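You operate a simulated robot arm through the tools that you are given. There is no shell and no other tool.

The job below is to be done with a simulated two-armed robot. You get a single attempt, and the scene is never put back.

JOB
Load the green spool and wind about half its ribbon on to the grey spool.
Fine: empty blue spool to the orange tray; guide lever over, brake off to wind, brake back on; green and grey stay in their dishes.

Only the result counts: the job must be done as asked and must still hold three seconds after the hand-in. Knocking over, shifting, dropping, spilling or breaking anything else fails it.

ROBOT AND FRAMES
Two 7-joint arms with two-finger parallel grippers on one trunk that stands fixed in place. Base frame: the origin is at the foot of the trunk, x ahead of it, y to its left, z up; the work surface is at about z = 740. Units: mm, degrees, N and s.
The left shoulder is at [60, 143, 955], the right one opposite. With the tool pointing down near the work surface each hand reaches from about 320 to 740 mm from the base axis, measured 20 degrees to its own side. Payload 1.57 kg a hand.
The TCP of each hand is the grasp point between the finger pads, 30 mm short of the fingertips. In the tool frame z runs along the fingers and y along their closing line. The gripper opens to 110 mm. The fingers are 24 mm wide and 12 mm thick; the gripper's body (48 by 112 mm) begins 78 mm behind the TCP.
Orientation is that of the tool frame in the base frame, as [roll, pitch, yaw] about the fixed x, y, z axes, in that order (R = Rz(yaw) Ry(pitch) Rx(roll)). With the fingers straight down and closing along the base's y, the tool's x points along the base's -x, its y along +y and its z along -z.

CONTROLS
- The arms move only by the tool apply_moves. It takes "left_moves", "right_moves" or both (then of equal length, played together; a hand with none holds still); each is text: rows parted by semicolons, each of 6 numbers parted by spaces: the shift along the tool's x, y, z in mm, then the turn, a rotation vector about the tool's x, y, z in degrees. In form: dx dy dz ax ay az; .... A call has 1 to 20 rows; each row is the pose to reach, as a shift and turn from the pose commanded when the call began, along the tool's axes at that moment. "left_grip" and "right_grip" are, for a hand that has rows, the gripper command, from -1 (fully open) to 1 (shut), values between in proportion, set as the call begins (left out, the last holds). Rows are played at 5 a second. More than 50 mm and 8.6 degrees between two rows, or a gripper value outside its range, and nothing of the call is played. Where a pose cannot be reached the arm comes as near as it can. A force on the tool above 60 N (or 10 N above the force at the start of the call, whichever is more), or a blocked arm, ends the call early, and 0.2 s more pass. Each finger travels about 45 mm/s and halts on what it meets, pressing with about 37 N; the grip force reading is that of the motor and also rises with nothing between the fingers. The clock runs only during rows and for 0.2 s after the last one: add rows that repeat a pose to give the fingers time. It gives the time, the measured TCP pose, the force on the tool (base axes), the opening and the grip force at its end, in the units of the frame above (readings bear some noise), with the torque about the TCP (base axes, N m) and any sound that the robot's microphone picked up.
- Cameras (640 x 400 px; columns grow to the right, rows downward): "scene" is now at [50.8, -19.1, 1582.6]; the picture's right is [-0.18, -0.98, 0.00], its down [-0.67, 0.13, -0.73] and it looks along [0.72, -0.13, -0.68] (base axes); focal length 354 px, centre (320, 200). "left" rides on the left gripper at [70, -16, -141] in its tool frame; the picture's right is [0.23, 0.97, 0.00], its down [-0.86, 0.20, -0.48] and it looks along [-0.47, 0.11, 0.88] (tool axes); focal length 222 px, centre (320, 200). "right" rides on the right gripper at [70, 16, -141] in its tool frame; the picture's right is [-0.23, 0.97, 0.00], its down [-0.86, -0.20, -0.48] and it looks along [-0.47, -0.11, 0.88] (tool axes); focal length 222 px, centre (320, 200).
- capture(camera): a new picture of that camera. No time passes.
- raise_lower(by): slides the trunk up (or, below 0, down) by that many mm; the arms and the scene camera ride with it, the base frame stays. It gives what a move gives, with no picture.
- turn_head(pan, tilt): turns the head with the scene camera to pan (to the left, within 86 degrees either way) and tilt (down, from -29 to 69), counted from straight ahead of the robot. It gives what a move gives.
- locate(camera, pixels): for up to 12 pixels [column, row] of the newest picture of that camera ("zoom" is the newest enlarged one), the place [x, y, z] in the base frame of the surface seen there, good to about 2 mm, but the place of the scene camera against the robot may be out by one fixed shift of up to 12 mm in any direction. No time passes.
- close_up(camera, box): a new picture of the part [left, top, right, bottom] of that camera's present view, enlarged. No time passes.
- hand_in(): hands the job in; it is judged then, once.

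Unless the task says otherwise, let go and move clear before handing in.

The tools are called after "Emit:" as name(argument=value, ...) on one line, values as JSON. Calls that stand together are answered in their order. apply_moves: Moves the arms, as the interface text tells. Its arguments: {"type":"object","properties":{"left_moves":{"type":"string"},"left_grip":{"type":"number"},"right_moves":{"type":"string"},"right_grip":{"type":"number"}},"required":[]} The other tools are called the same way: raise_lower (by) slides the trunk up or down; turn_head (pan, tilt) turns the head that bears the scene camera; capture (camera) takes a picture; locate (camera, pixels) gives the place of the surface under pixels of a picture; close_up (camera, box) takes an enlarged picture of a part of a camera's view; hand_in () hands the job in.

At the start:

```text
clock: 0.0
left_tool_pos: [427.4, 172.2, 1130.0]
left_tcp_rot: [180.0, 0.0, 179.9]
left_force: [0.1, 0.3, -0.5]
left_ft_torque: [0.0, -0.01, 0.01]
left_width: 109.9
left_grasp_force: 0.1
right_tool_pos: [508.1, -227.6, 1112.6]
right_tcp_rot: [180.0, -0.1, 180.0]
right_force: [0.3, 0.0, 0.1]
right_ft_torque: [-0.02, -0.01, 0.0]
right_width: 110.1
right_grasp_force: 0.1
trunk travel left (down, up): [-554.0, 36.0]
head pan, tilt: [-10.6, 43.1]
```

scene: 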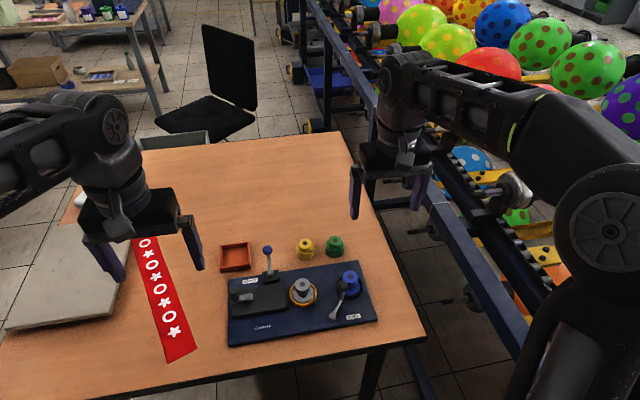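
right: 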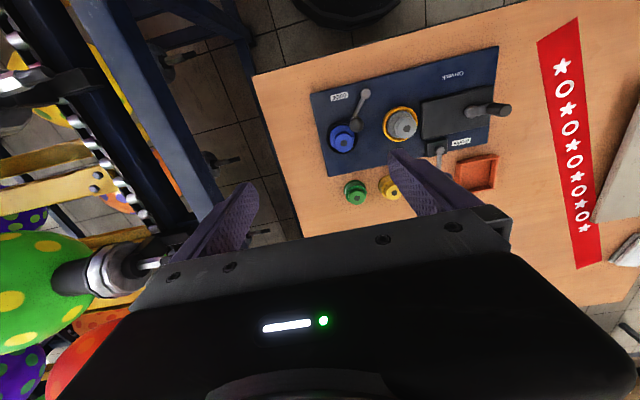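
left: 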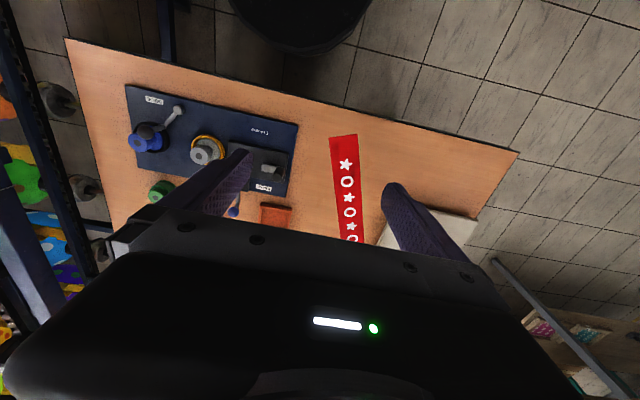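

The scene shows a blue board at about (300,300) with a grey spool (302,290), blue spool (350,282), levers at (268,258) and (337,300), plus green (335,245) and yellow (305,248) spools and an orange tray (235,257). I'll take enlarged pictures first.

Emit:
close_up(camera="scene", box=[210, 225, 390, 350])

Emit:
close_up(camera="right", box=[300, 40, 520, 210])

```text
3.20 times, centred on (300, 288) of scene
```

zoom: 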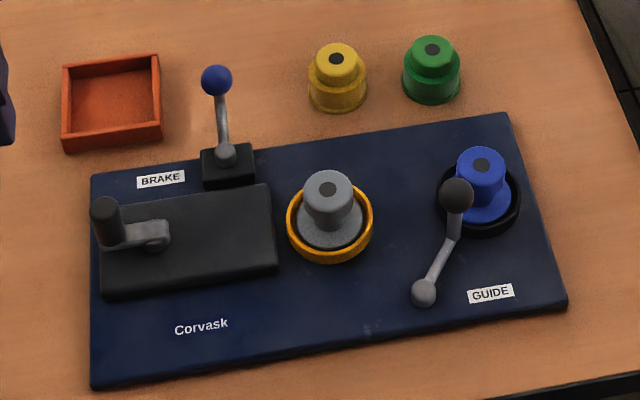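

```text
2.35 times, centred on (410, 125) of right
```

zoom: 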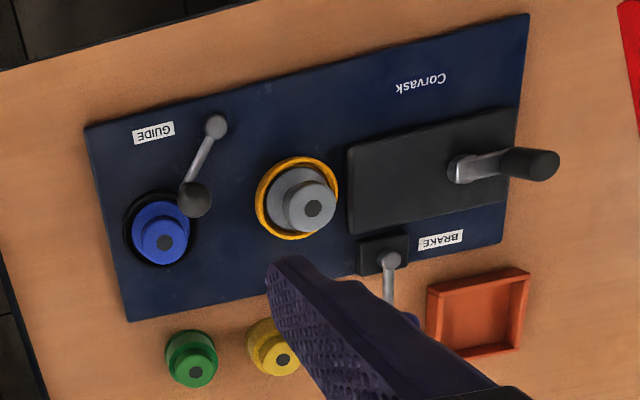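

The zooms show the crank (left), brake lever with blue ball, grey spool in the orange-rimmed dish, blue spool in the black dish with the guide lever's knob next to it. I'll locate the main features in both cameras.

Emit:
locate(camera="zoom", pixels=[[164, 242], [195, 385], [313, 208], [283, 360], [195, 198], [216, 125], [390, 260], [540, 162], [465, 167], [480, 310], [290, 165], [410, 320]])

Emit:
locate(camera="scene", pixels=[[345, 271], [334, 239], [302, 284], [305, 241], [338, 280], [329, 307], [267, 249], [272, 268], [241, 287], [255, 290], [235, 257], [300, 330]])

```text
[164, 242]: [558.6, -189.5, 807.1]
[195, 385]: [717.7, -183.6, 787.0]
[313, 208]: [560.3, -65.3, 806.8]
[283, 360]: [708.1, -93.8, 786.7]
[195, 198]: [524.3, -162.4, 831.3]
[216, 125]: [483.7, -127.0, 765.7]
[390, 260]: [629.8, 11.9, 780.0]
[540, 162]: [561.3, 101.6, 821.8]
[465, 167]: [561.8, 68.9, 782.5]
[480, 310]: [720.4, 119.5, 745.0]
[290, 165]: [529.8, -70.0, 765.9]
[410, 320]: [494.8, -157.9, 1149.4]
```

```text
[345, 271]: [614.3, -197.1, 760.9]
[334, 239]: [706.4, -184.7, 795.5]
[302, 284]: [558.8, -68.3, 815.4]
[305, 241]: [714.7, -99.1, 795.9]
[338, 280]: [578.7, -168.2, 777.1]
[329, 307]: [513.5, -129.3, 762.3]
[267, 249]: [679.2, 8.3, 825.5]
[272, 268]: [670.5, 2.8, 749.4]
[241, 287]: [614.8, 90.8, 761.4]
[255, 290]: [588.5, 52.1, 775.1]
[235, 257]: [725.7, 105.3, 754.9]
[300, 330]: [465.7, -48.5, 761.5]
```

The board top is near z≈762 and spool tops are near z≈807 in their dishes. I'll shift both hands left so the right wrist camera gets an unobstructed look at the board.

Emit:
apply_moves(left_moves="0 40 0 0 0 0; 0 80 0 0 0 0; 0 120 0 0 0 0; 0 150 0 0 0 0; 0 180 0 0 0 0; 0 180 0 0 0 0", right_moves="0 30 0 0 0 0; 20 65 0 0 0 0; 40 100 20 0 0 0; 60 130 40 0 0 0; 60 160 60 0 0 0; 60 160 60 0 0 0")

Emit:
capture(camera="right")

Emit:
capture(camera="scene")

```text
clock: 1.4
left_tool_pos: [429.3, 351.6, 1128.7]
left_tcp_rot: [180.0, 0.0, -180.0]
left_force: [0.0, 0.7, -0.2]
left_ft_torque: [0.02, -0.03, 0.04]
left_width: 110.0
left_grasp_force: 0.1
right_tool_pos: [448.7, -66.3, 1053.1]
right_tcp_rot: [180.0, 0.0, -180.0]
right_force: [-0.4, -0.6, 0.9]
right_ft_torque: [0.01, -0.04, -0.01]
right_width: 110.3
right_grasp_force: 0.0
trunk travel left (down, up): [-554.0, 36.0]
head pan, tilt: [-10.6, 43.1]
```

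```text
taken
```

right: 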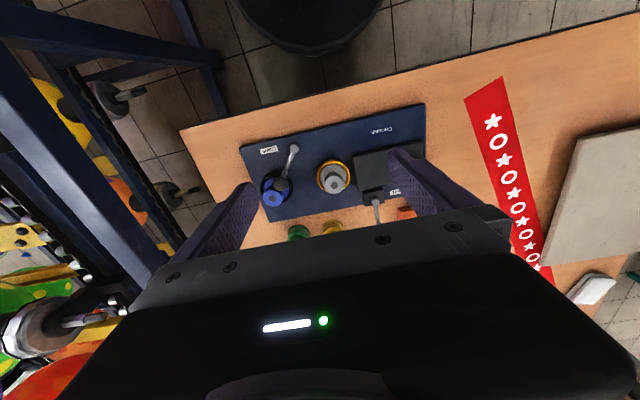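

```text
taken
```

scene: 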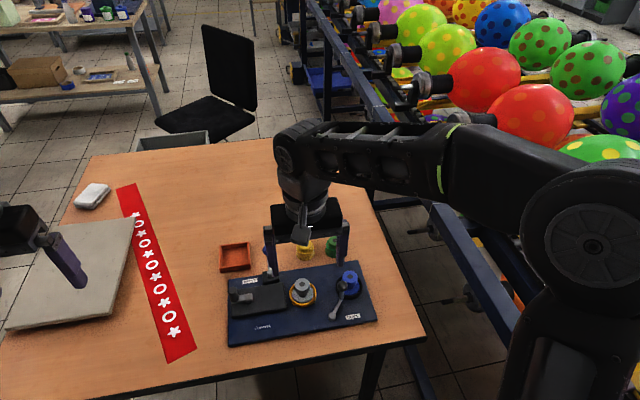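

The board is visible but small and partly hidden by the fingers. I'll bring the right hand forward and lower over the board's far edge so the camera looks straight down on it.

Emit:
apply_moves(right_moves="-40 0 10 0 0 0; -80 0 30 0 0 0; -120 0 50 0 0 0; -160 0 75 0 0 0; -190 0 100 0 0 0; -190 0 100 0 0 0")

Emit:
capture(camera="right")

Emit:
close_up(camera="right", box=[160, 0, 480, 200])

```text
clock: 2.8
left_tool_pos: [427.8, 351.2, 1128.6]
left_tcp_rot: [-179.9, -0.1, 180.0]
left_force: [-0.6, -0.5, -0.2]
left_ft_torque: [0.0, 0.0, -0.03]
left_width: 110.1
left_grasp_force: 0.1
right_tool_pos: [639.5, -66.8, 953.7]
right_tcp_rot: [180.0, 0.0, -180.0]
right_force: [-0.3, 0.7, 0.2]
right_ft_torque: [-0.02, 0.01, -0.01]
right_width: 109.9
right_grasp_force: 0.1
trunk travel left (down, up): [-554.0, 36.0]
head pan, tilt: [-10.6, 43.1]
```

```text
taken
```

right: 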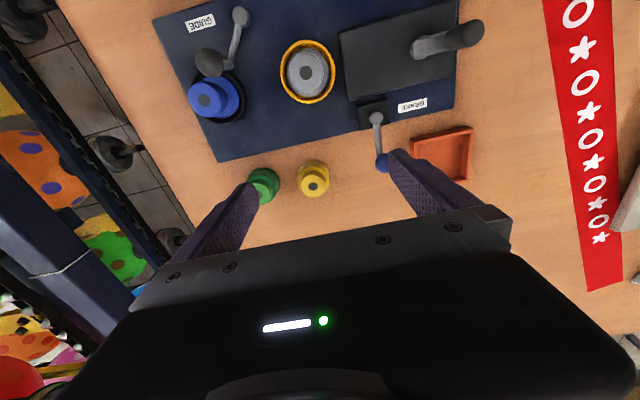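

```text
2.00 times, centred on (320, 100) of right
```

zoom: 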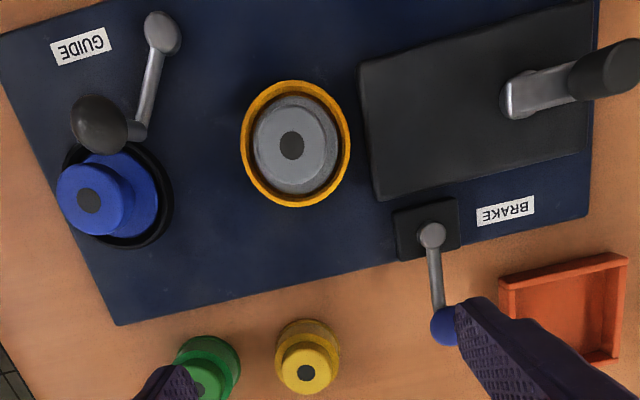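

Now I have a clear overhead view; I'll locate spool hubs, dish rims, lever pivots and knobs and the crank in this wrist picture.

Emit:
locate(camera="zoom", pixels=[[88, 200], [70, 210], [120, 185], [292, 145], [292, 85], [292, 204], [244, 145], [347, 145], [162, 33], [100, 122], [140, 128], [150, 80]])

Emit:
locate(camera="zoom", pixels=[[432, 234], [445, 325], [436, 280], [520, 95], [550, 88], [575, 82], [605, 75], [630, 65], [305, 372], [205, 385], [560, 300], [200, 355]])

Emit:
locate(camera="zoom", pixels=[[130, 240], [170, 205], [120, 320], [10, 50], [300, 280], [375, 195], [362, 68], [410, 250], [450, 205], [505, 285], [625, 260], [330, 380]])

```text
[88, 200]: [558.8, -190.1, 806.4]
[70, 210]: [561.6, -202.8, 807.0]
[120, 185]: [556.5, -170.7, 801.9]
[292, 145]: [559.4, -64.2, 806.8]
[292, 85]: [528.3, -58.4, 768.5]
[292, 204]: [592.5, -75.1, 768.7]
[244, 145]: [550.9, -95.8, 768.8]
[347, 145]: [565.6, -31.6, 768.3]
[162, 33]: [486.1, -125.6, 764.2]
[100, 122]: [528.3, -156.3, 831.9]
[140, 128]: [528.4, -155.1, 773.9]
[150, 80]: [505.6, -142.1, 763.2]
```

```text
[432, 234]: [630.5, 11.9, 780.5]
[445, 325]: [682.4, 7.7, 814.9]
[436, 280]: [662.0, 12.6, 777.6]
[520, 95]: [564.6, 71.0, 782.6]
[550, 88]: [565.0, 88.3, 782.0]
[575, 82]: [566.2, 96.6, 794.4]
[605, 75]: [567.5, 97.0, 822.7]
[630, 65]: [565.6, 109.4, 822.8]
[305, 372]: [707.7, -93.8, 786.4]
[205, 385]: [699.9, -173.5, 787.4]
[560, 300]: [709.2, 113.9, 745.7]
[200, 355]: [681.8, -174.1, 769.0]
```

```text
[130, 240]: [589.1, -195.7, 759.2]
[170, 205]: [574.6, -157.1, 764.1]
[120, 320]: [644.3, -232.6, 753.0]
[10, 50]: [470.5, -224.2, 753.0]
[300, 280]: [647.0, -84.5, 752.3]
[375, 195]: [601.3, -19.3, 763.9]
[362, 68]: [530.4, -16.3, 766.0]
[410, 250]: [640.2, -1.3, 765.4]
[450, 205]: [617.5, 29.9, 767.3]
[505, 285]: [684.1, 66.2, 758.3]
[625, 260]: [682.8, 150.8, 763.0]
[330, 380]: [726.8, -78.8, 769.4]
```

Key positions: blue hub top (559,-190,807), grey hub (559.5,-64.5,807), guide pivot (486,-126) with knob (528,-156,832), brake ball ≈(683,8,816), crank pivot ≈(564,70) with handle ≈(566,105,823), green ≈(718,-184,787). I'll test the right arm's reach by hovering above the green spool.

Emit:
apply_moves(right_moves="-10 -30 0 0 0 0; -25 -60 0 0 0 0; -45 -90 10 0 0 0; -65 -117 25 0 0 0; -78 -117 40 0 0 0; -78 -117 40 0 0 0; -78 -117 40 0 0 0")

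Emit:
capture(camera="right")

Emit:
close_up(camera="right", box=[200, 50, 420, 200])

```text
clock: 4.4
left_tool_pos: [428.5, 349.9, 1128.5]
left_tcp_rot: [180.0, -0.2, 180.0]
left_force: [1.2, 0.1, 0.6]
left_ft_torque: [0.03, 0.03, 0.02]
left_width: 110.0
left_grasp_force: 0.1
right_tool_pos: [702.3, -179.0, 910.2]
right_tcp_rot: [-180.0, 0.0, 180.0]
right_force: [1.1, -1.5, 0.3]
right_ft_torque: [0.02, 0.03, 0.0]
right_width: 110.2
right_grasp_force: 0.1
right hand out of reach, approached as far as the arm can: row 4, 5, 6, 7
trunk travel left (down, up): [-554.0, 36.0]
head pan, tilt: [-10.6, 43.1]
```

```text
taken
```

right: 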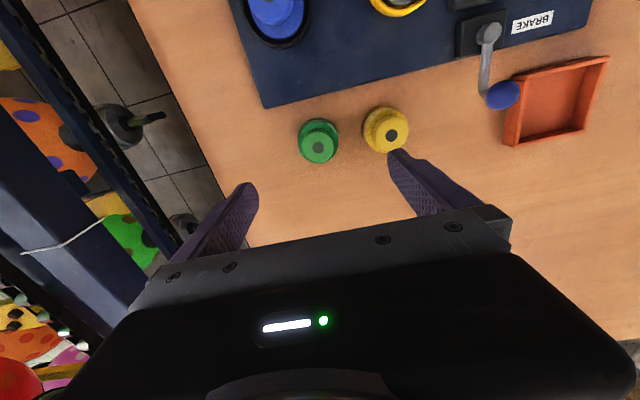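

```text
2.67 times, centred on (310, 125) of right
```

zoom: 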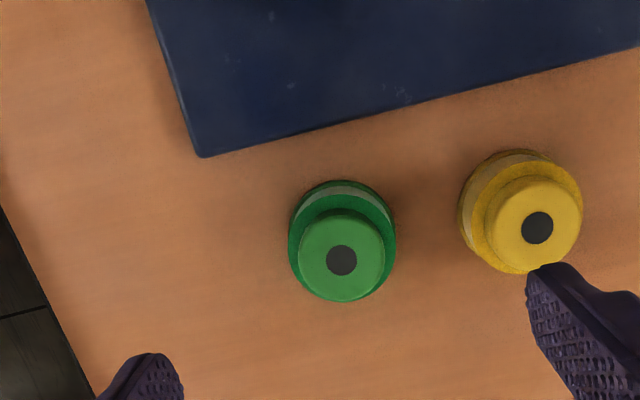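

The right hand stalled at x≈702, just short of tool-down reach. I'll locate the green and yellow spools accurately from here, plus the tray corners.

Emit:
locate(camera="zoom", pixels=[[341, 260], [341, 300], [385, 260], [300, 262], [342, 212], [341, 184], [292, 230], [394, 230], [537, 228], [495, 232], [470, 200], [315, 195]])

Emit:
locate(camera="right", pixels=[[550, 105], [506, 142], [518, 82], [605, 58], [585, 130], [575, 125], [528, 90], [520, 135], [488, 32], [503, 95]])

```text
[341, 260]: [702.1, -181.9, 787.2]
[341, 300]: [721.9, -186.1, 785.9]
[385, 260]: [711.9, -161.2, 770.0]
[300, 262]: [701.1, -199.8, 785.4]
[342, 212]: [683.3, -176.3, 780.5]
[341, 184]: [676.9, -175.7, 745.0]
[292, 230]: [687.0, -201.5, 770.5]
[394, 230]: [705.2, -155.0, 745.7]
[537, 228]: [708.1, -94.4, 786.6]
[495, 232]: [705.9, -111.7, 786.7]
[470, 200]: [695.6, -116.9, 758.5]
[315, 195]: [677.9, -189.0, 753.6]
```

```text
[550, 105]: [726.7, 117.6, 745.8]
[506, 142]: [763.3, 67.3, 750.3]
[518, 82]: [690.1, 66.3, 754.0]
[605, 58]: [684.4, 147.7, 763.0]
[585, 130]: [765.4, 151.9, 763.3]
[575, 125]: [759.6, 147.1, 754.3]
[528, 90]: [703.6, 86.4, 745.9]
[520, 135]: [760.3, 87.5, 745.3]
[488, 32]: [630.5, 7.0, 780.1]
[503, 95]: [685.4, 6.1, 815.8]
```

Green is at (702,-182,787), within tool-down reach; tray interior spans x≈690–760, y≈70–147, floor z≈746. I'll retract the right arm and bring the left arm toward the blue spool with its closing line turned 45° to clear the guide knob.

Emit:
apply_moves(right_moves="20 0 -40 0 0 0; 50 -5 -75 0 0 0; 90 -15 -100 0 0 0; 130 -30 -125 0 0 0; 170 -50 -150 0 0 0; 210 -70 -175 0 0 0; 250 -90 -195 0 0 0; 285 -105 -205 0 0 0; 310 -115 -205 0 0 0; 310 -115 -205 0 0 0")

Emit:
apply_moves(left_moves="-10 -40 20 0 0 5; -20 -85 40 0 0 10; -30 -130 60 0 0 15; -40 -175 80 0 0 20; -50 -220 100 0 0 25; -60 -265 120 0 0 30; -70 -310 140 0 0 35; -80 -355 160 0 0 40; -90 -400 180 0 0 45; -100 -440 200 0 0 45; -100 -440 200 0 0 45")

Emit:
capture(camera="left")

Emit:
capture(camera="scene")

```text
refused: row 5 steps farther than a row can; nothing moved
```

```text
refused: row 2 steps farther than a row can; nothing moved
```

```text
taken
```

left: 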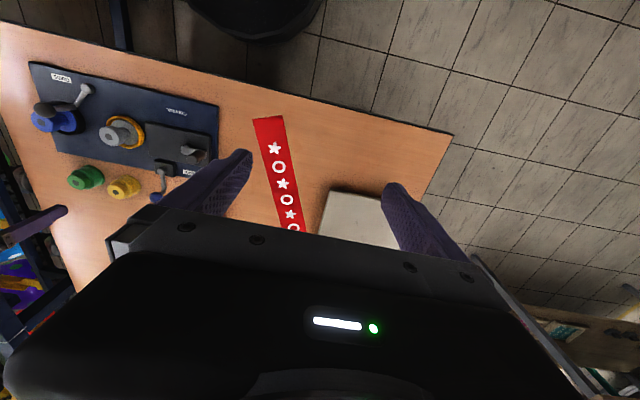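

```text
taken
```

scene: 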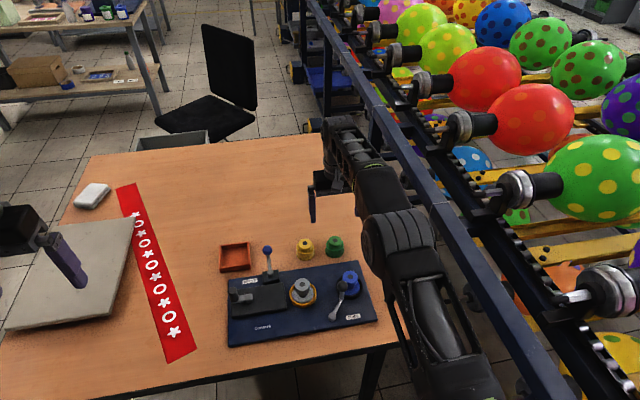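

Both calls were refused because individual steps exceeded 50 mm; nothing moved. I'll resend the right-arm retreat with smaller steps.

Emit:
apply_moves(right_moves="20 0 -40 0 0 0; 50 -5 -70 0 0 0; 85 -15 -95 0 0 0; 120 -25 -120 0 0 0; 155 -35 -145 0 0 0; 190 -45 -165 0 0 0; 225 -60 -185 0 0 0; 260 -80 -200 0 0 0; 290 -100 -205 0 0 0; 310 -115 -205 0 0 0; 310 -115 -205 0 0 0")

Emit:
apply_moves(left_moves="-5 -30 15 0 0 4; -10 -60 30 0 0 8; -15 -95 45 0 0 12; -20 -130 60 0 0 16; -25 -165 75 0 0 20; -35 -200 90 0 0 24; -45 -235 105 0 0 28; -55 -270 120 0 0 32; -65 -305 135 0 0 36; -75 -340 150 0 0 40; -85 -375 165 0 0 45; -90 -410 175 0 0 45; -95 -430 180 0 0 45; -95 -430 180 0 0 45")

Emit:
capture(camera="left")

Emit:
capture(camera="scene")

```text
clock: 6.8
left_tool_pos: [429.4, 351.2, 1128.8]
left_tcp_rot: [-180.0, -0.1, -179.9]
left_force: [0.9, 0.5, -0.2]
left_ft_torque: [0.0, 0.01, -0.03]
left_width: 110.0
left_grasp_force: 0.0
right_tool_pos: [388.3, -291.2, 1118.0]
right_tcp_rot: [180.0, 0.0, -179.9]
right_force: [-0.4, 0.3, -0.6]
right_ft_torque: [0.01, 0.02, -0.02]
right_width: 110.1
right_grasp_force: 0.0
trunk travel left (down, up): [-554.0, 36.0]
head pan, tilt: [-10.6, 43.1]
```

```text
clock: 9.8
left_tool_pos: [520.8, -78.8, 951.0]
left_tcp_rot: [-180.0, 0.0, 135.0]
left_force: [0.1, -0.5, 0.2]
left_ft_torque: [0.04, 0.0, 0.01]
left_width: 110.0
left_grasp_force: 0.0
right_tool_pos: [387.5, -290.8, 1117.6]
right_tcp_rot: [180.0, 0.0, 179.9]
right_force: [0.6, 0.6, -0.5]
right_ft_torque: [-0.03, -0.02, -0.02]
right_width: 109.7
right_grasp_force: 0.0
trunk travel left (down, up): [-554.0, 36.0]
head pan, tilt: [-10.6, 43.1]
```

```text
taken
```

left: 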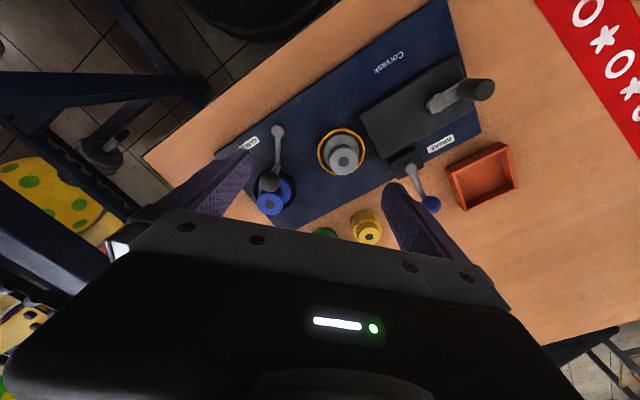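

```text
taken
```

scene: 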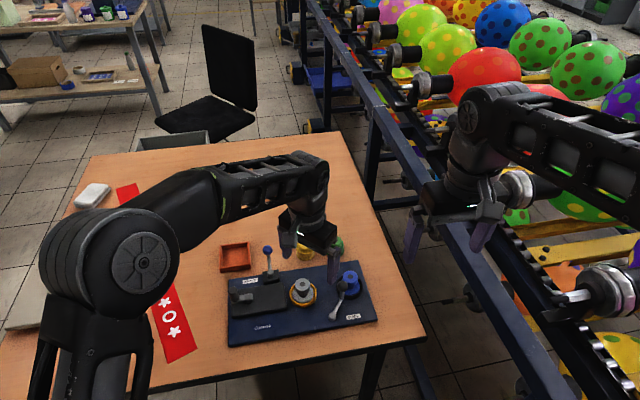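

The left hand is over the board with its closing line on the diagonal, clear view of blue at (270,203). I'll move it directly above the blue spool at z≈880 with fingers at ~75 mm opening.

Emit:
apply_moves(left_moves="-35 -17 10 0 0 0; -70 -34 20 0 0 0; -105.3 -51.6 40 0 0 0; -105.3 -51.6 70 0 0 0; -105.3 -51.6 70 0 0 0", left_grip=-0.36)

Emit:
capture(camera="left")

Emit:
close_up(camera="left", box=[220, 60, 420, 200])

```text
clock: 11.0
left_tool_pos: [562.0, -189.5, 878.5]
left_tcp_rot: [-180.0, -0.1, 135.0]
left_force: [-0.6, -0.1, -0.3]
left_ft_torque: [-0.02, 0.01, -0.02]
left_width: 74.6
left_grasp_force: 0.0
right_tool_pos: [387.9, -290.8, 1116.3]
right_tcp_rot: [-180.0, 0.0, -179.9]
right_force: [0.2, -0.1, -0.2]
right_ft_torque: [-0.02, 0.02, -0.01]
right_width: 110.2
right_grasp_force: 0.0
trunk travel left (down, up): [-554.0, 36.0]
head pan, tilt: [-10.6, 43.1]
```

```text
taken
```

left: 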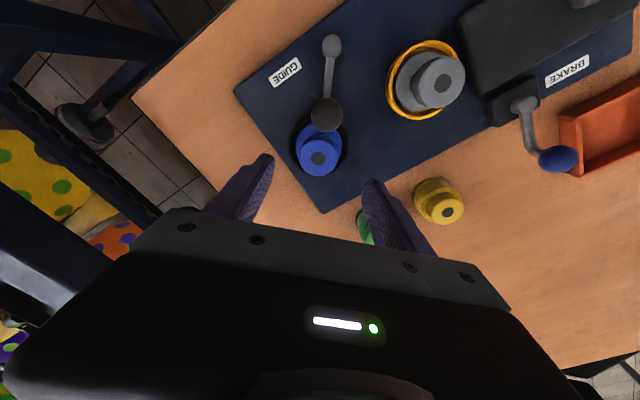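

```text
2.86 times, centred on (320, 130) of left
```

zoom: 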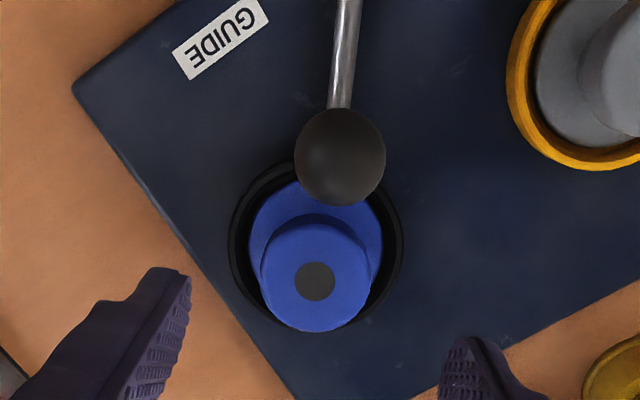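

Emit:
locate(camera="zoom", pixels=[[314, 282], [314, 326], [267, 282], [366, 282], [318, 228], [260, 215], [340, 155], [300, 165], [382, 165], [344, 110], [270, 310], [395, 230]])

```text
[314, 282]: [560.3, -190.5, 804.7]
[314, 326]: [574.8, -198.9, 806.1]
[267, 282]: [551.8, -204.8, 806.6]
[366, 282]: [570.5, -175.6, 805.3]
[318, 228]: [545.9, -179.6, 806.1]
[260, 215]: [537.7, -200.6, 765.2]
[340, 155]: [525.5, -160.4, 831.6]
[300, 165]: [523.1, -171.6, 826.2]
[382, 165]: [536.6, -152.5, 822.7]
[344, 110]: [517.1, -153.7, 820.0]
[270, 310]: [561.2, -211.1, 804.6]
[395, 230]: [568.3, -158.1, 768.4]
```

The blue hub is centred at (560.3,-190.5) and the fingers straddle it with the knob clear. I'll lower to z≈805 and close.

Emit:
apply_moves(left_moves="0 0 30 0 0 0; 0 0 55 0 0 0; 0 0 73 0 0 0; 0 0 73 0 0 0")

Emit:
apply_moves(left_moves="0 0 0 0 0 0; 0 0 0 0 0 0; 0 0 0 0 0 0; 0 0 0 0 0 0; 0 0 0 0 0 0; 0 0 0 0 0 0", left_grip=1)

Emit:
capture(camera="left")

```text
clock: 12.0
left_tool_pos: [562.3, -188.3, 807.4]
left_tcp_rot: [-180.0, 0.0, 135.1]
left_force: [0.0, -0.8, -0.3]
left_ft_torque: [0.02, -0.01, -0.01]
left_width: 74.7
left_grasp_force: 0.0
right_tool_pos: [387.9, -291.1, 1116.7]
right_tcp_rot: [179.9, 0.0, 180.0]
right_force: [-0.4, 0.0, -0.2]
right_ft_torque: [0.0, -0.02, 0.0]
right_width: 110.4
right_grasp_force: 0.1
trunk travel left (down, up): [-554.0, 36.0]
head pan, tilt: [-10.6, 43.1]
```

```text
clock: 13.4
left_tool_pos: [562.6, -188.5, 807.4]
left_tcp_rot: [180.0, 0.0, 135.0]
left_force: [-1.1, -0.5, -0.4]
left_ft_torque: [-0.03, 0.03, -0.01]
left_width: 38.2
left_grasp_force: 37.4
right_tool_pos: [387.5, -290.1, 1116.9]
right_tcp_rot: [180.0, -0.1, 179.9]
right_force: [-0.4, -0.6, 0.2]
right_ft_torque: [-0.02, -0.02, -0.01]
right_width: 110.1
right_grasp_force: 0.1
trunk travel left (down, up): [-554.0, 36.0]
head pan, tilt: [-10.6, 43.1]
```

```text
taken
```

left: 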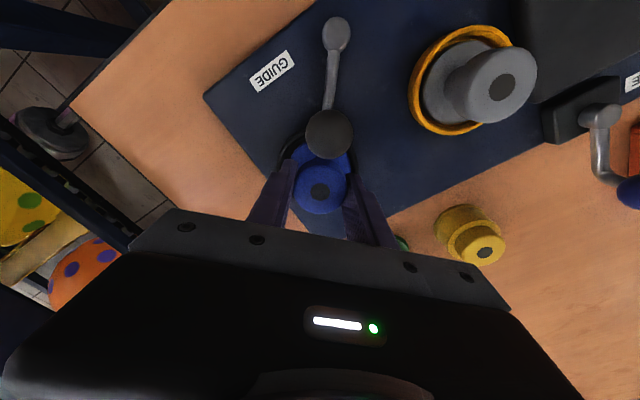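

Blue is gripped (38.2 mm, 37 N). I'll lift it straight up, easing away from the guide knob, then carry it at height toward the tray while turning the yaw back.

Emit:
apply_moves(left_moves="0 0 -14 0 0 0; -8 0 -35 0 0 0; -8 0 -70 0 0 0; -8 0 -115 0 0 0; 10 30 -125 0 0 -6; 30 65 -125 0 0 -12; 50 100 -125 0 0 -18; 68 135 -125 0 0 -24; 86 170 -125 0 0 -30; 104 200 -125 0 0 -37; 120 230 -125 0 0 -45; 120 230 -125 0 0 -45")

Emit:
capture(camera="left")

Emit:
capture(camera="scene")

```text
clock: 16.0
left_tool_pos: [639.6, 58.3, 932.4]
left_tcp_rot: [179.9, 0.1, -179.9]
left_force: [0.2, -0.4, 0.4]
left_ft_torque: [0.0, -0.01, 0.01]
left_width: 0.0
left_grasp_force: 21.9
right_tool_pos: [388.4, -291.1, 1116.1]
right_tcp_rot: [180.0, 0.0, 180.0]
right_force: [0.2, -0.1, -0.3]
right_ft_torque: [0.03, 0.02, 0.02]
right_width: 110.0
right_grasp_force: 0.1
trunk travel left (down, up): [-554.0, 36.0]
head pan, tilt: [-10.6, 43.1]
```

```text
taken
```

left: 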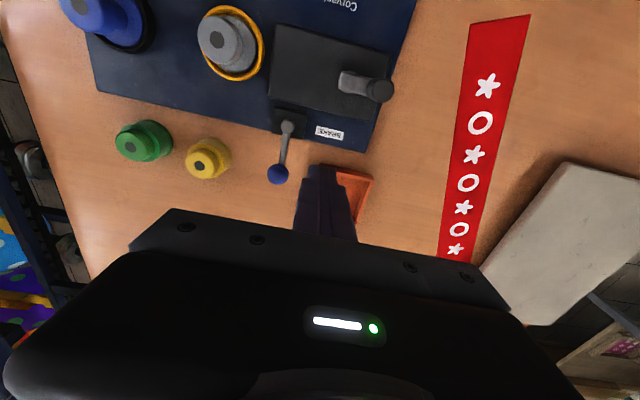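

```text
taken
```

scene: 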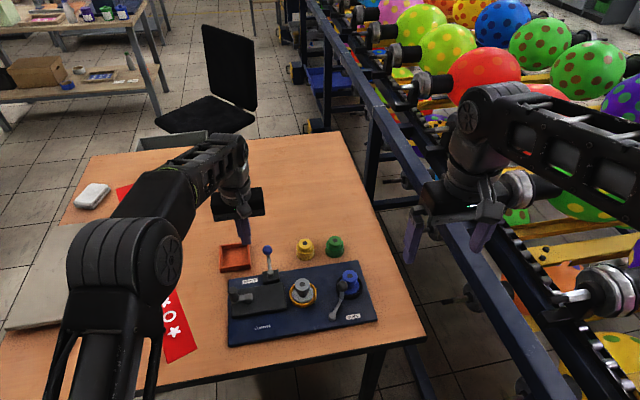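

The gripper is closed on nothing (0.0 mm) and blue is still at the dish (345,283 in scene), so it slipped during the lift. I'll look closely at how the blue spool sits now.

Emit:
close_up(camera="scene", box=[280, 250, 390, 330])

Emit:
close_up(camera="left", box=[50, 0, 290, 150])

```text
5.00 times, centred on (335, 290) of scene
```

zoom: 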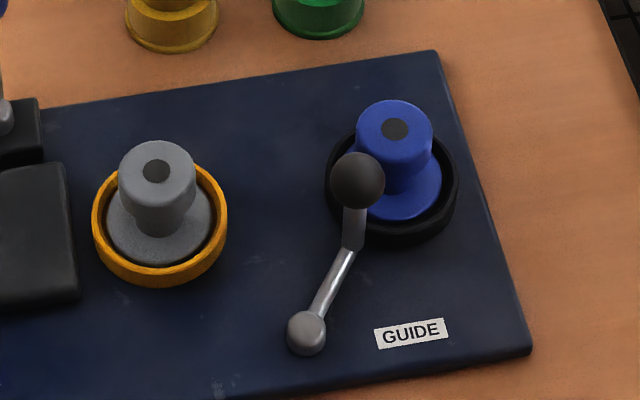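

```text
2.67 times, centred on (170, 75) of left
```

zoom: 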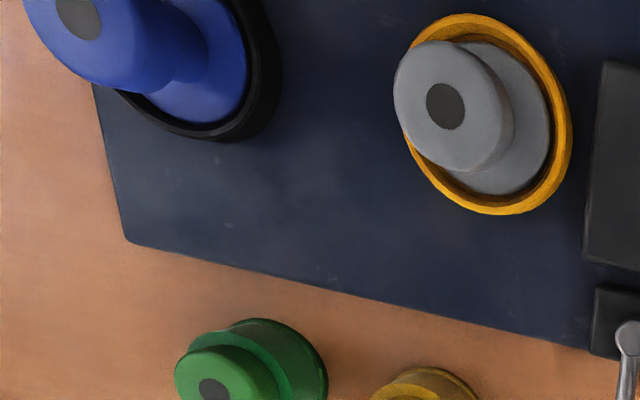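

The blue spool still sits properly; its knob has an undercut core and a dark centre (likely a spindle), so my sideways shift probably pulled it out of the grip. I'll go back above it and open the fingers, then lift strictly straight.

Emit:
apply_moves(left_moves="12 -33 0 0 0 6; 23 -66 0 0 0 12; 34 -100 0 0 0 18; 45 -135 0 0 0 24; 56 -170 0 0 0 30; 66 -205 0 0 0 37; 78 -240 20 0 0 45; 79 -248.5 50 0 0 45; 79 -248.5 50 0 0 45; 79 -248.5 50 0 0 45", left_grip=-0.2)

Emit:
close_up(camera="left", box=[220, 60, 420, 200])

Emit:
locate(camera="zoom", pixels=[[314, 282], [320, 290], [310, 275], [325, 300]])

```text
clock: 18.2
left_tool_pos: [559.7, -190.7, 881.4]
left_tcp_rot: [180.0, -0.1, 135.1]
left_force: [0.1, 0.4, 0.0]
left_ft_torque: [0.0, 0.03, 0.0]
left_width: 66.0
left_grasp_force: 0.0
right_tool_pos: [387.4, -290.6, 1117.1]
right_tcp_rot: [179.9, 0.0, -179.9]
right_force: [0.0, -0.7, 0.0]
right_ft_torque: [-0.02, -0.03, -0.03]
right_width: 109.9
right_grasp_force: 0.1
trunk travel left (down, up): [-554.0, 36.0]
head pan, tilt: [-10.6, 43.1]
```

```text
2.86 times, centred on (320, 130) of left
```

zoom: 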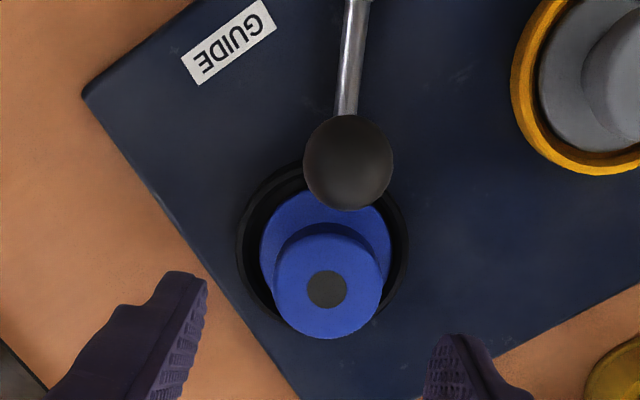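

```text
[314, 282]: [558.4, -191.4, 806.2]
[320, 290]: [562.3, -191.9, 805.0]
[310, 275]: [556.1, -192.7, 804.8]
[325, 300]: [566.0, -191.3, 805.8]
```

Blue is centred at about (563,-189.7) now. I'll make the small centring correction, descend a bit deeper, and close.

Emit:
apply_moves(left_moves="-1.8 3 30 0 0 0; -1.8 3 60 0 0 0; -1.8 3 78 0 0 0; -1.8 3 78 0 0 0")

Emit:
apply_moves(left_moves="0 0 0 0 0 0; 0 0 0 0 0 0; 0 0 0 0 0 0; 0 0 0 0 0 0; 0 0 0 0 0 0; 0 0 0 0 0 0", left_grip=1)

Emit:
apply_moves(left_moves="0 0 -3 0 0 0; 0 0 -6 0 0 0")

Emit:
capture(camera="left")

```text
clock: 19.2
left_tool_pos: [563.2, -189.9, 803.1]
left_tcp_rot: [-180.0, 0.0, 135.0]
left_force: [0.2, 0.0, 0.0]
left_ft_torque: [-0.01, 0.02, -0.02]
left_width: 66.1
left_grasp_force: 0.1
right_tool_pos: [387.6, -290.9, 1115.5]
right_tcp_rot: [180.0, 0.1, 180.0]
right_force: [-0.1, -0.5, -0.3]
right_ft_torque: [0.0, 0.03, 0.0]
right_width: 110.1
right_grasp_force: 0.1
trunk travel left (down, up): [-554.0, 36.0]
head pan, tilt: [-10.6, 43.1]
```

```text
clock: 20.6
left_tool_pos: [562.5, -189.5, 803.1]
left_tcp_rot: [180.0, -0.1, 135.0]
left_force: [-1.0, -0.7, 0.0]
left_ft_torque: [0.0, 0.05, -0.01]
left_width: 37.7
left_grasp_force: 36.4
right_tool_pos: [388.0, -290.4, 1117.2]
right_tcp_rot: [180.0, 0.0, -180.0]
right_force: [-1.1, -0.5, 0.0]
right_ft_torque: [0.0, 0.02, 0.01]
right_width: 109.9
right_grasp_force: 0.1
trunk travel left (down, up): [-554.0, 36.0]
head pan, tilt: [-10.6, 43.1]
```

```text
clock: 21.2
left_tool_pos: [564.5, -189.4, 810.1]
left_tcp_rot: [-179.9, -0.1, 135.0]
left_force: [-2.9, -0.5, -1.9]
left_ft_torque: [-0.01, 0.14, -0.03]
left_width: 38.2
left_grasp_force: 37.0
right_tool_pos: [388.2, -290.2, 1117.0]
right_tcp_rot: [180.0, 0.0, -179.9]
right_force: [0.3, -0.2, 0.4]
right_ft_torque: [0.01, 0.02, 0.0]
right_width: 109.9
right_grasp_force: 0.2
trunk travel left (down, up): [-554.0, 36.0]
head pan, tilt: [-10.6, 43.1]
```

```text
taken
```

left: 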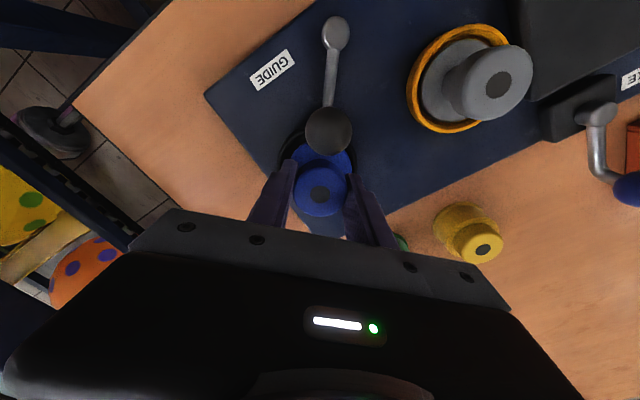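

The spool rose with the fingers (width still 38 mm, small −x force of 2.9 N). I'll continue lifting slowly straight up and check the forces.

Emit:
apply_moves(left_moves="0 0 -3 0 0 0; 0 0 -6 0 0 0; 0 0 -8 0 0 0")

Emit:
close_up(camera="left", box=[220, 90, 420, 230])

Emit:
close_up(camera="scene", box=[300, 230, 400, 330])

```text
clock: 22.0
left_tool_pos: [563.5, -190.0, 817.8]
left_tcp_rot: [-180.0, 0.0, 134.9]
left_force: [0.4, -0.5, 0.4]
left_ft_torque: [0.01, 0.02, -0.02]
left_width: 38.1
left_grasp_force: 37.2
right_tool_pos: [387.9, -290.4, 1116.9]
right_tcp_rot: [-180.0, 0.0, -179.9]
right_force: [1.2, 0.9, -0.7]
right_ft_torque: [0.02, -0.02, 0.01]
right_width: 110.2
right_grasp_force: 0.1
trunk travel left (down, up): [-554.0, 36.0]
head pan, tilt: [-10.6, 43.1]
```

```text
2.86 times, centred on (320, 160) of left
```

zoom: 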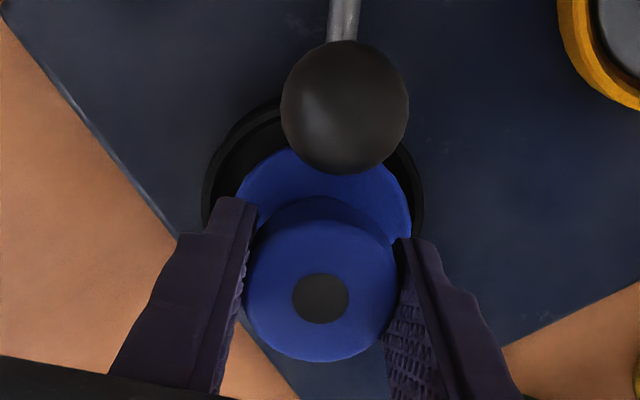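

```text
4.00 times, centred on (350, 280) of scene
```

zoom: 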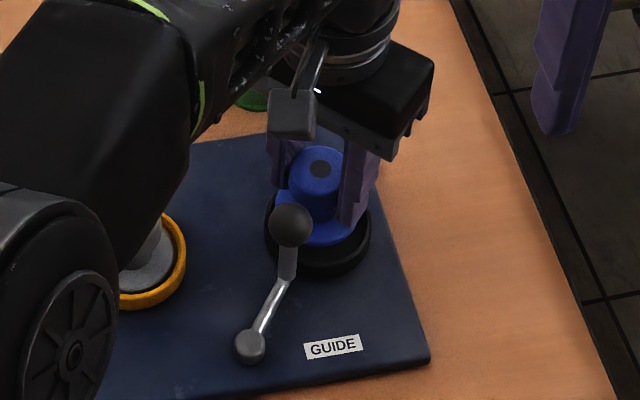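

The spool appears to be lifted about 15 mm with the force gone to near zero. I'll check the height of its top and the gap to the knob.

Emit:
close_up(camera="left", box=[220, 90, 420, 230])

Emit:
locate(camera="zoom", pixels=[[320, 298], [320, 350], [340, 185], [260, 185], [395, 195], [345, 165], [345, 110], [240, 120]])

```text
2.86 times, centred on (320, 160) of left
```

zoom: 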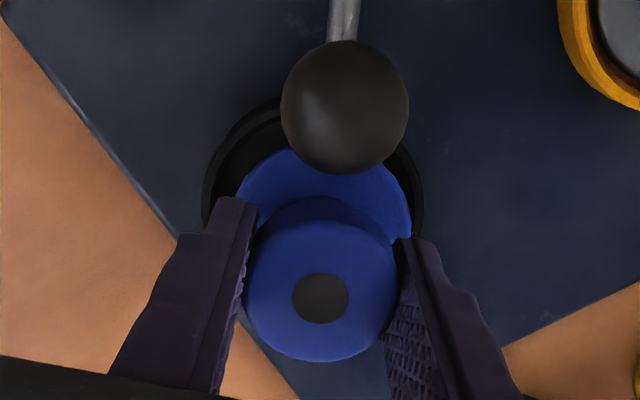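

```text
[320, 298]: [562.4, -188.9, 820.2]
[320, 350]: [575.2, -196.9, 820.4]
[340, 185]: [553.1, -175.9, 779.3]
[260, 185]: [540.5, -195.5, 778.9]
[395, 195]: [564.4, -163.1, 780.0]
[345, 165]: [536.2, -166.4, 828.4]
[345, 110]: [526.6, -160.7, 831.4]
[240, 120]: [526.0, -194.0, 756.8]
```

The top is at z=820 and the flange bottom clears the dish rim. I'll rise 5 mm more, shift 10 mm away from the knob, then lift slowly with checks.

Emit:
apply_moves(left_moves="0 0 -5 0 0 0; -5 0 -8 0 0 0; -10 0 -10 0 0 0; -12 0 -20 0 0 0; -12 0 -30 0 0 0; -12 0 -40 0 0 0; -12 0 -55 0 0 0; -12 0 -70 0 0 0")

Emit:
capture(camera="left")

```text
clock: 23.8
left_tool_pos: [570.8, -195.7, 886.6]
left_tcp_rot: [-180.0, 0.2, 135.0]
left_force: [-0.4, -0.9, -0.2]
left_ft_torque: [0.0, 0.01, -0.02]
left_width: 37.8
left_grasp_force: 37.3
right_tool_pos: [387.0, -291.1, 1117.2]
right_tcp_rot: [179.9, 0.0, -180.0]
right_force: [0.1, 0.0, -0.2]
right_ft_torque: [0.0, 0.0, 0.04]
right_width: 110.0
right_grasp_force: 0.0
trunk travel left (down, up): [-554.0, 36.0]
head pan, tilt: [-10.6, 43.1]
```

```text
taken
```

left: 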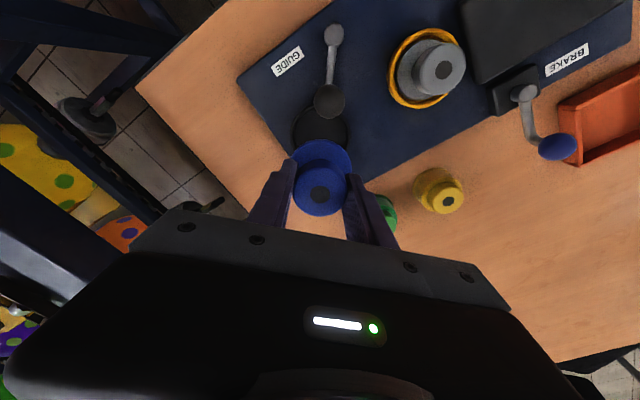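

Blue is now clear of the dish and held (37.8 mm). I'll raise it further and carry it toward the tray with the yaw turned back.

Emit:
apply_moves(left_moves="0 0 -20 0 0 0; 0 0 -40 0 0 0; 17 30 -45 0 0 -5; 34 62 -45 0 0 -10; 51 93 -45 0 0 -15; 68 125 -45 0 0 -20; 85 156 -45 0 0 -25; 102 188 -45 0 0 -30; 119 219 -45 0 0 -35; 136 250 -45 0 0 -40; 149 275 -45 0 0 -45; 149 275 -45 0 0 -45")

Emit:
capture(camera="left")

```text
clock: 26.4
left_tool_pos: [661.3, 103.6, 933.9]
left_tcp_rot: [180.0, 0.1, -180.0]
left_force: [0.7, 0.0, 0.0]
left_ft_torque: [-0.01, 0.0, 0.01]
left_width: 37.8
left_grasp_force: 37.0
left hand out of reach, approached as far as the arm can: row 1, 2
right_tool_pos: [387.5, -290.6, 1116.2]
right_tcp_rot: [-180.0, 0.0, 179.9]
right_force: [-0.1, -0.3, -0.2]
right_ft_torque: [-0.02, 0.01, 0.01]
right_width: 110.3
right_grasp_force: 0.0
trunk travel left (down, up): [-554.0, 36.0]
head pan, tilt: [-10.6, 43.1]
```

```text
taken
```

left: 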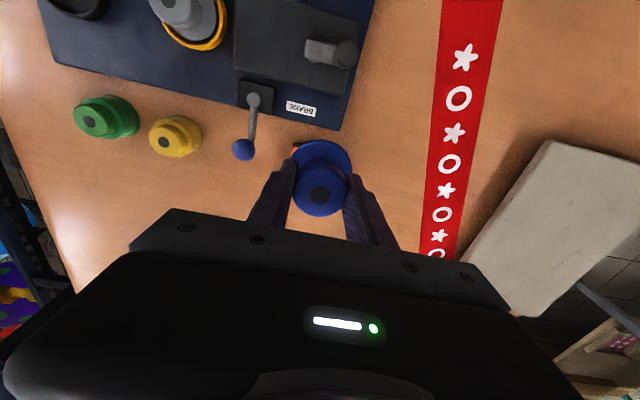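

Blue hangs above the near side of the tray. I'll advance to x≈722 while descending to z≈840, where reach is greater, and see how far it gets.

Emit:
apply_moves(left_moves="0 2 30 0 0 0; -15 5 60 0 0 0; -40 5 80 0 0 0; -62 5 94 0 0 0; -62 5 94 0 0 0; -62 5 94 0 0 0")

Emit:
capture(camera="left")

Emit:
close_up(camera="scene", box=[190, 200, 310, 290])

```text
clock: 27.8
left_tool_pos: [700.0, 111.0, 845.9]
left_tcp_rot: [-180.0, 0.0, -180.0]
left_force: [-0.2, -0.3, -0.3]
left_ft_torque: [0.01, -0.03, -0.01]
left_width: 38.0
left_grasp_force: 36.8
left hand out of reach, approached as far as the arm can: row 4, 5, 6
right_tool_pos: [388.0, -290.5, 1116.3]
right_tcp_rot: [-179.9, -0.1, -180.0]
right_force: [0.2, -0.6, 0.2]
right_ft_torque: [-0.02, 0.01, 0.02]
right_width: 109.9
right_grasp_force: 0.0
trunk travel left (down, up): [-554.0, 36.0]
head pan, tilt: [-10.6, 43.1]
```

```text
taken
```

left: 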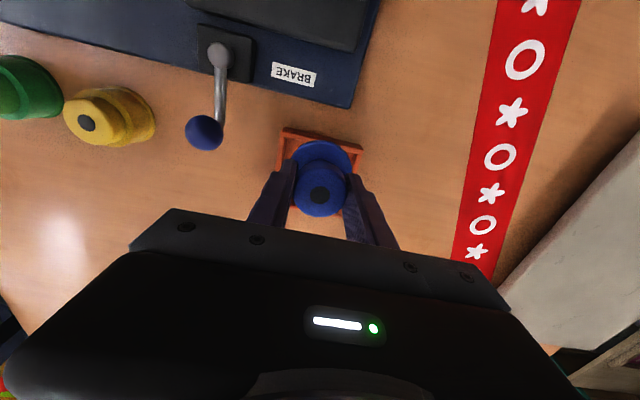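

```text
4.44 times, centred on (250, 245) of scene
```

zoom: 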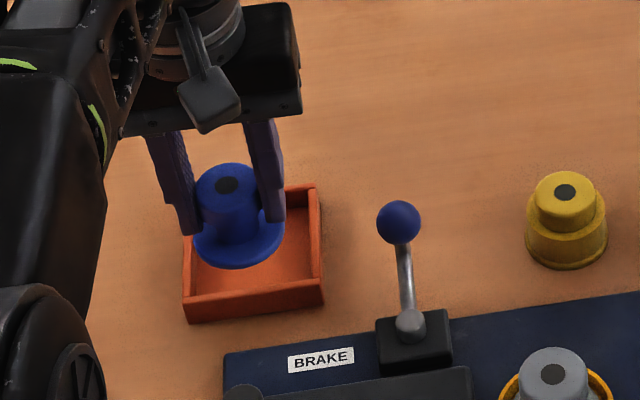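

Reach stops at x≈700 tool-down, short of the tray centre (725). I'll tilt the tool about its closing line by 12° so the fingertips point outward, advance, and lower toward the tray floor.

Emit:
apply_moves(left_moves="7 0 0 0 -6 0; 7 0 0 0 -12 0; 7 0 0 0 -12 0; 7 0 10 0 -12 0; 7 0 20 0 -12 0; 7 0 20 0 -12 0")

Emit:
capture(camera="left")

Emit:
close_up(camera="scene", box=[190, 200, 310, 290])

```text
clock: 29.2
left_tool_pos: [691.7, 111.1, 825.7]
left_tcp_rot: [180.0, 12.0, 180.0]
left_force: [-0.4, -0.3, -0.4]
left_ft_torque: [-0.03, -0.02, -0.01]
left_width: 38.0
left_grasp_force: 37.3
right_tool_pos: [389.4, -290.4, 1116.9]
right_tcp_rot: [180.0, 0.1, 180.0]
right_force: [0.4, 0.5, 0.2]
right_ft_torque: [0.02, 0.02, 0.01]
right_width: 109.8
right_grasp_force: 0.1
trunk travel left (down, up): [-554.0, 36.0]
head pan, tilt: [-10.6, 43.1]
```

```text
taken
```

left: 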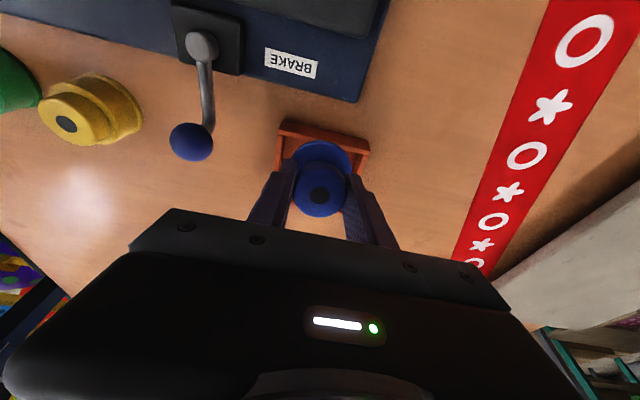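

```text
4.44 times, centred on (250, 245) of scene
```

zoom: 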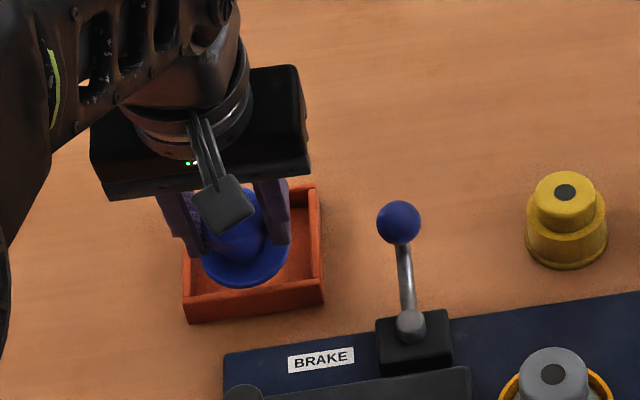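

The tilt worked (fingers pointing outward), and the command base was the clipped pose, so TCP is at x=692. I'll move 26 mm further forward, keeping height.

Emit:
apply_moves(left_moves="-12 -1 2.5 0 0 0; -25.4 -2 5.4 0 0 0; -25.4 -2 5.4 0 0 0")

Emit:
close_up(camera="left", box=[220, 90, 420, 230])

Emit:
locate(camera="zoom", pixels=[[320, 298], [320, 350], [310, 175], [200, 130], [420, 200], [340, 130], [220, 190]])

```text
clock: 30.0
left_tool_pos: [718.8, 108.9, 825.5]
left_tcp_rot: [180.0, 11.9, -180.0]
left_force: [0.8, 0.1, -1.1]
left_ft_torque: [0.0, -0.03, -0.01]
left_width: 37.7
left_grasp_force: 37.0
right_tool_pos: [388.7, -290.7, 1117.7]
right_tcp_rot: [180.0, 0.0, 179.9]
right_force: [0.1, -0.2, -0.6]
right_ft_torque: [-0.02, 0.03, 0.0]
right_width: 110.1
right_grasp_force: 0.0
trunk travel left (down, up): [-554.0, 36.0]
head pan, tilt: [-10.6, 43.1]
```

```text
2.86 times, centred on (320, 160) of left
```

zoom: 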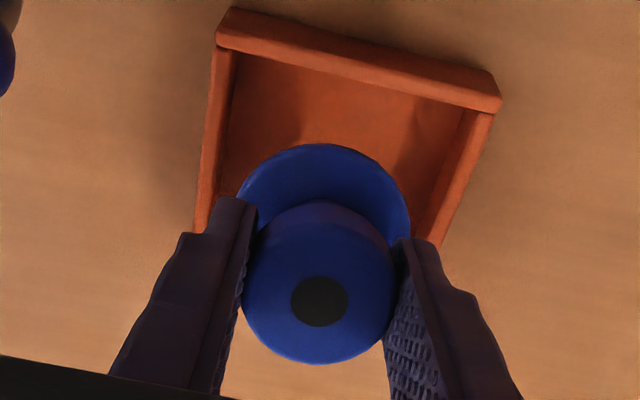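

```text
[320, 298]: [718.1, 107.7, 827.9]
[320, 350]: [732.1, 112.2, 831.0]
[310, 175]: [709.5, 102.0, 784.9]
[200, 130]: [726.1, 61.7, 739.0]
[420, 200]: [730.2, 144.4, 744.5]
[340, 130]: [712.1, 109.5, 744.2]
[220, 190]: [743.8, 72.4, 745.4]
```

The spool is over the tray with its base centre at about x=728 and lowest edge near x=702, inside the walls. I'll lower it about 28 mm to the floor.

Emit:
apply_moves(left_moves="2.5 0 12 0 0 0; 4.6 0 21.5 0 0 0; 5.8 0 27.4 0 0 0; 6.2 0 29.4 0 0 0; 6.2 0 29.4 0 0 0")

Emit:
close_up(camera="left", box=[220, 90, 420, 230])

Emit:
close_up(camera="scene", box=[190, 200, 310, 290])

```text
clock: 31.2
left_tool_pos: [718.9, 108.5, 796.0]
left_tcp_rot: [-179.9, 12.0, 179.9]
left_force: [-0.1, -0.6, -0.4]
left_ft_torque: [0.01, 0.02, -0.02]
left_width: 37.7
left_grasp_force: 37.2
right_tool_pos: [388.1, -289.9, 1117.4]
right_tcp_rot: [-179.9, 0.0, -180.0]
right_force: [0.5, 0.0, -0.1]
right_ft_torque: [-0.01, 0.01, -0.01]
right_width: 110.2
right_grasp_force: 0.0
trunk travel left (down, up): [-554.0, 36.0]
head pan, tilt: [-10.6, 43.1]
```

```text
2.86 times, centred on (320, 160) of left
```

zoom: 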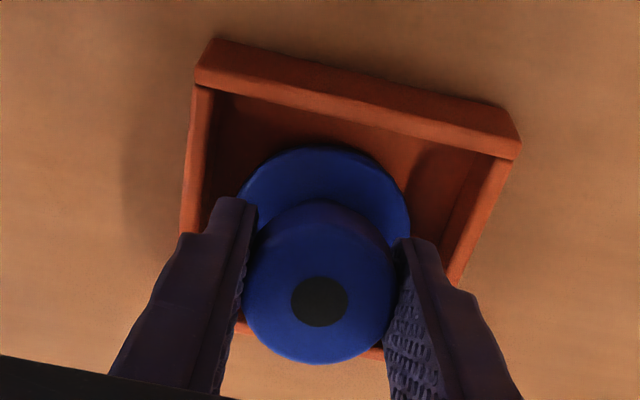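

```text
4.44 times, centred on (250, 245) of scene
```

zoom: 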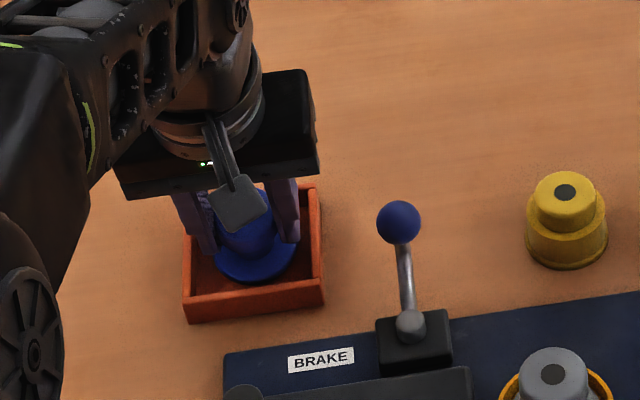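

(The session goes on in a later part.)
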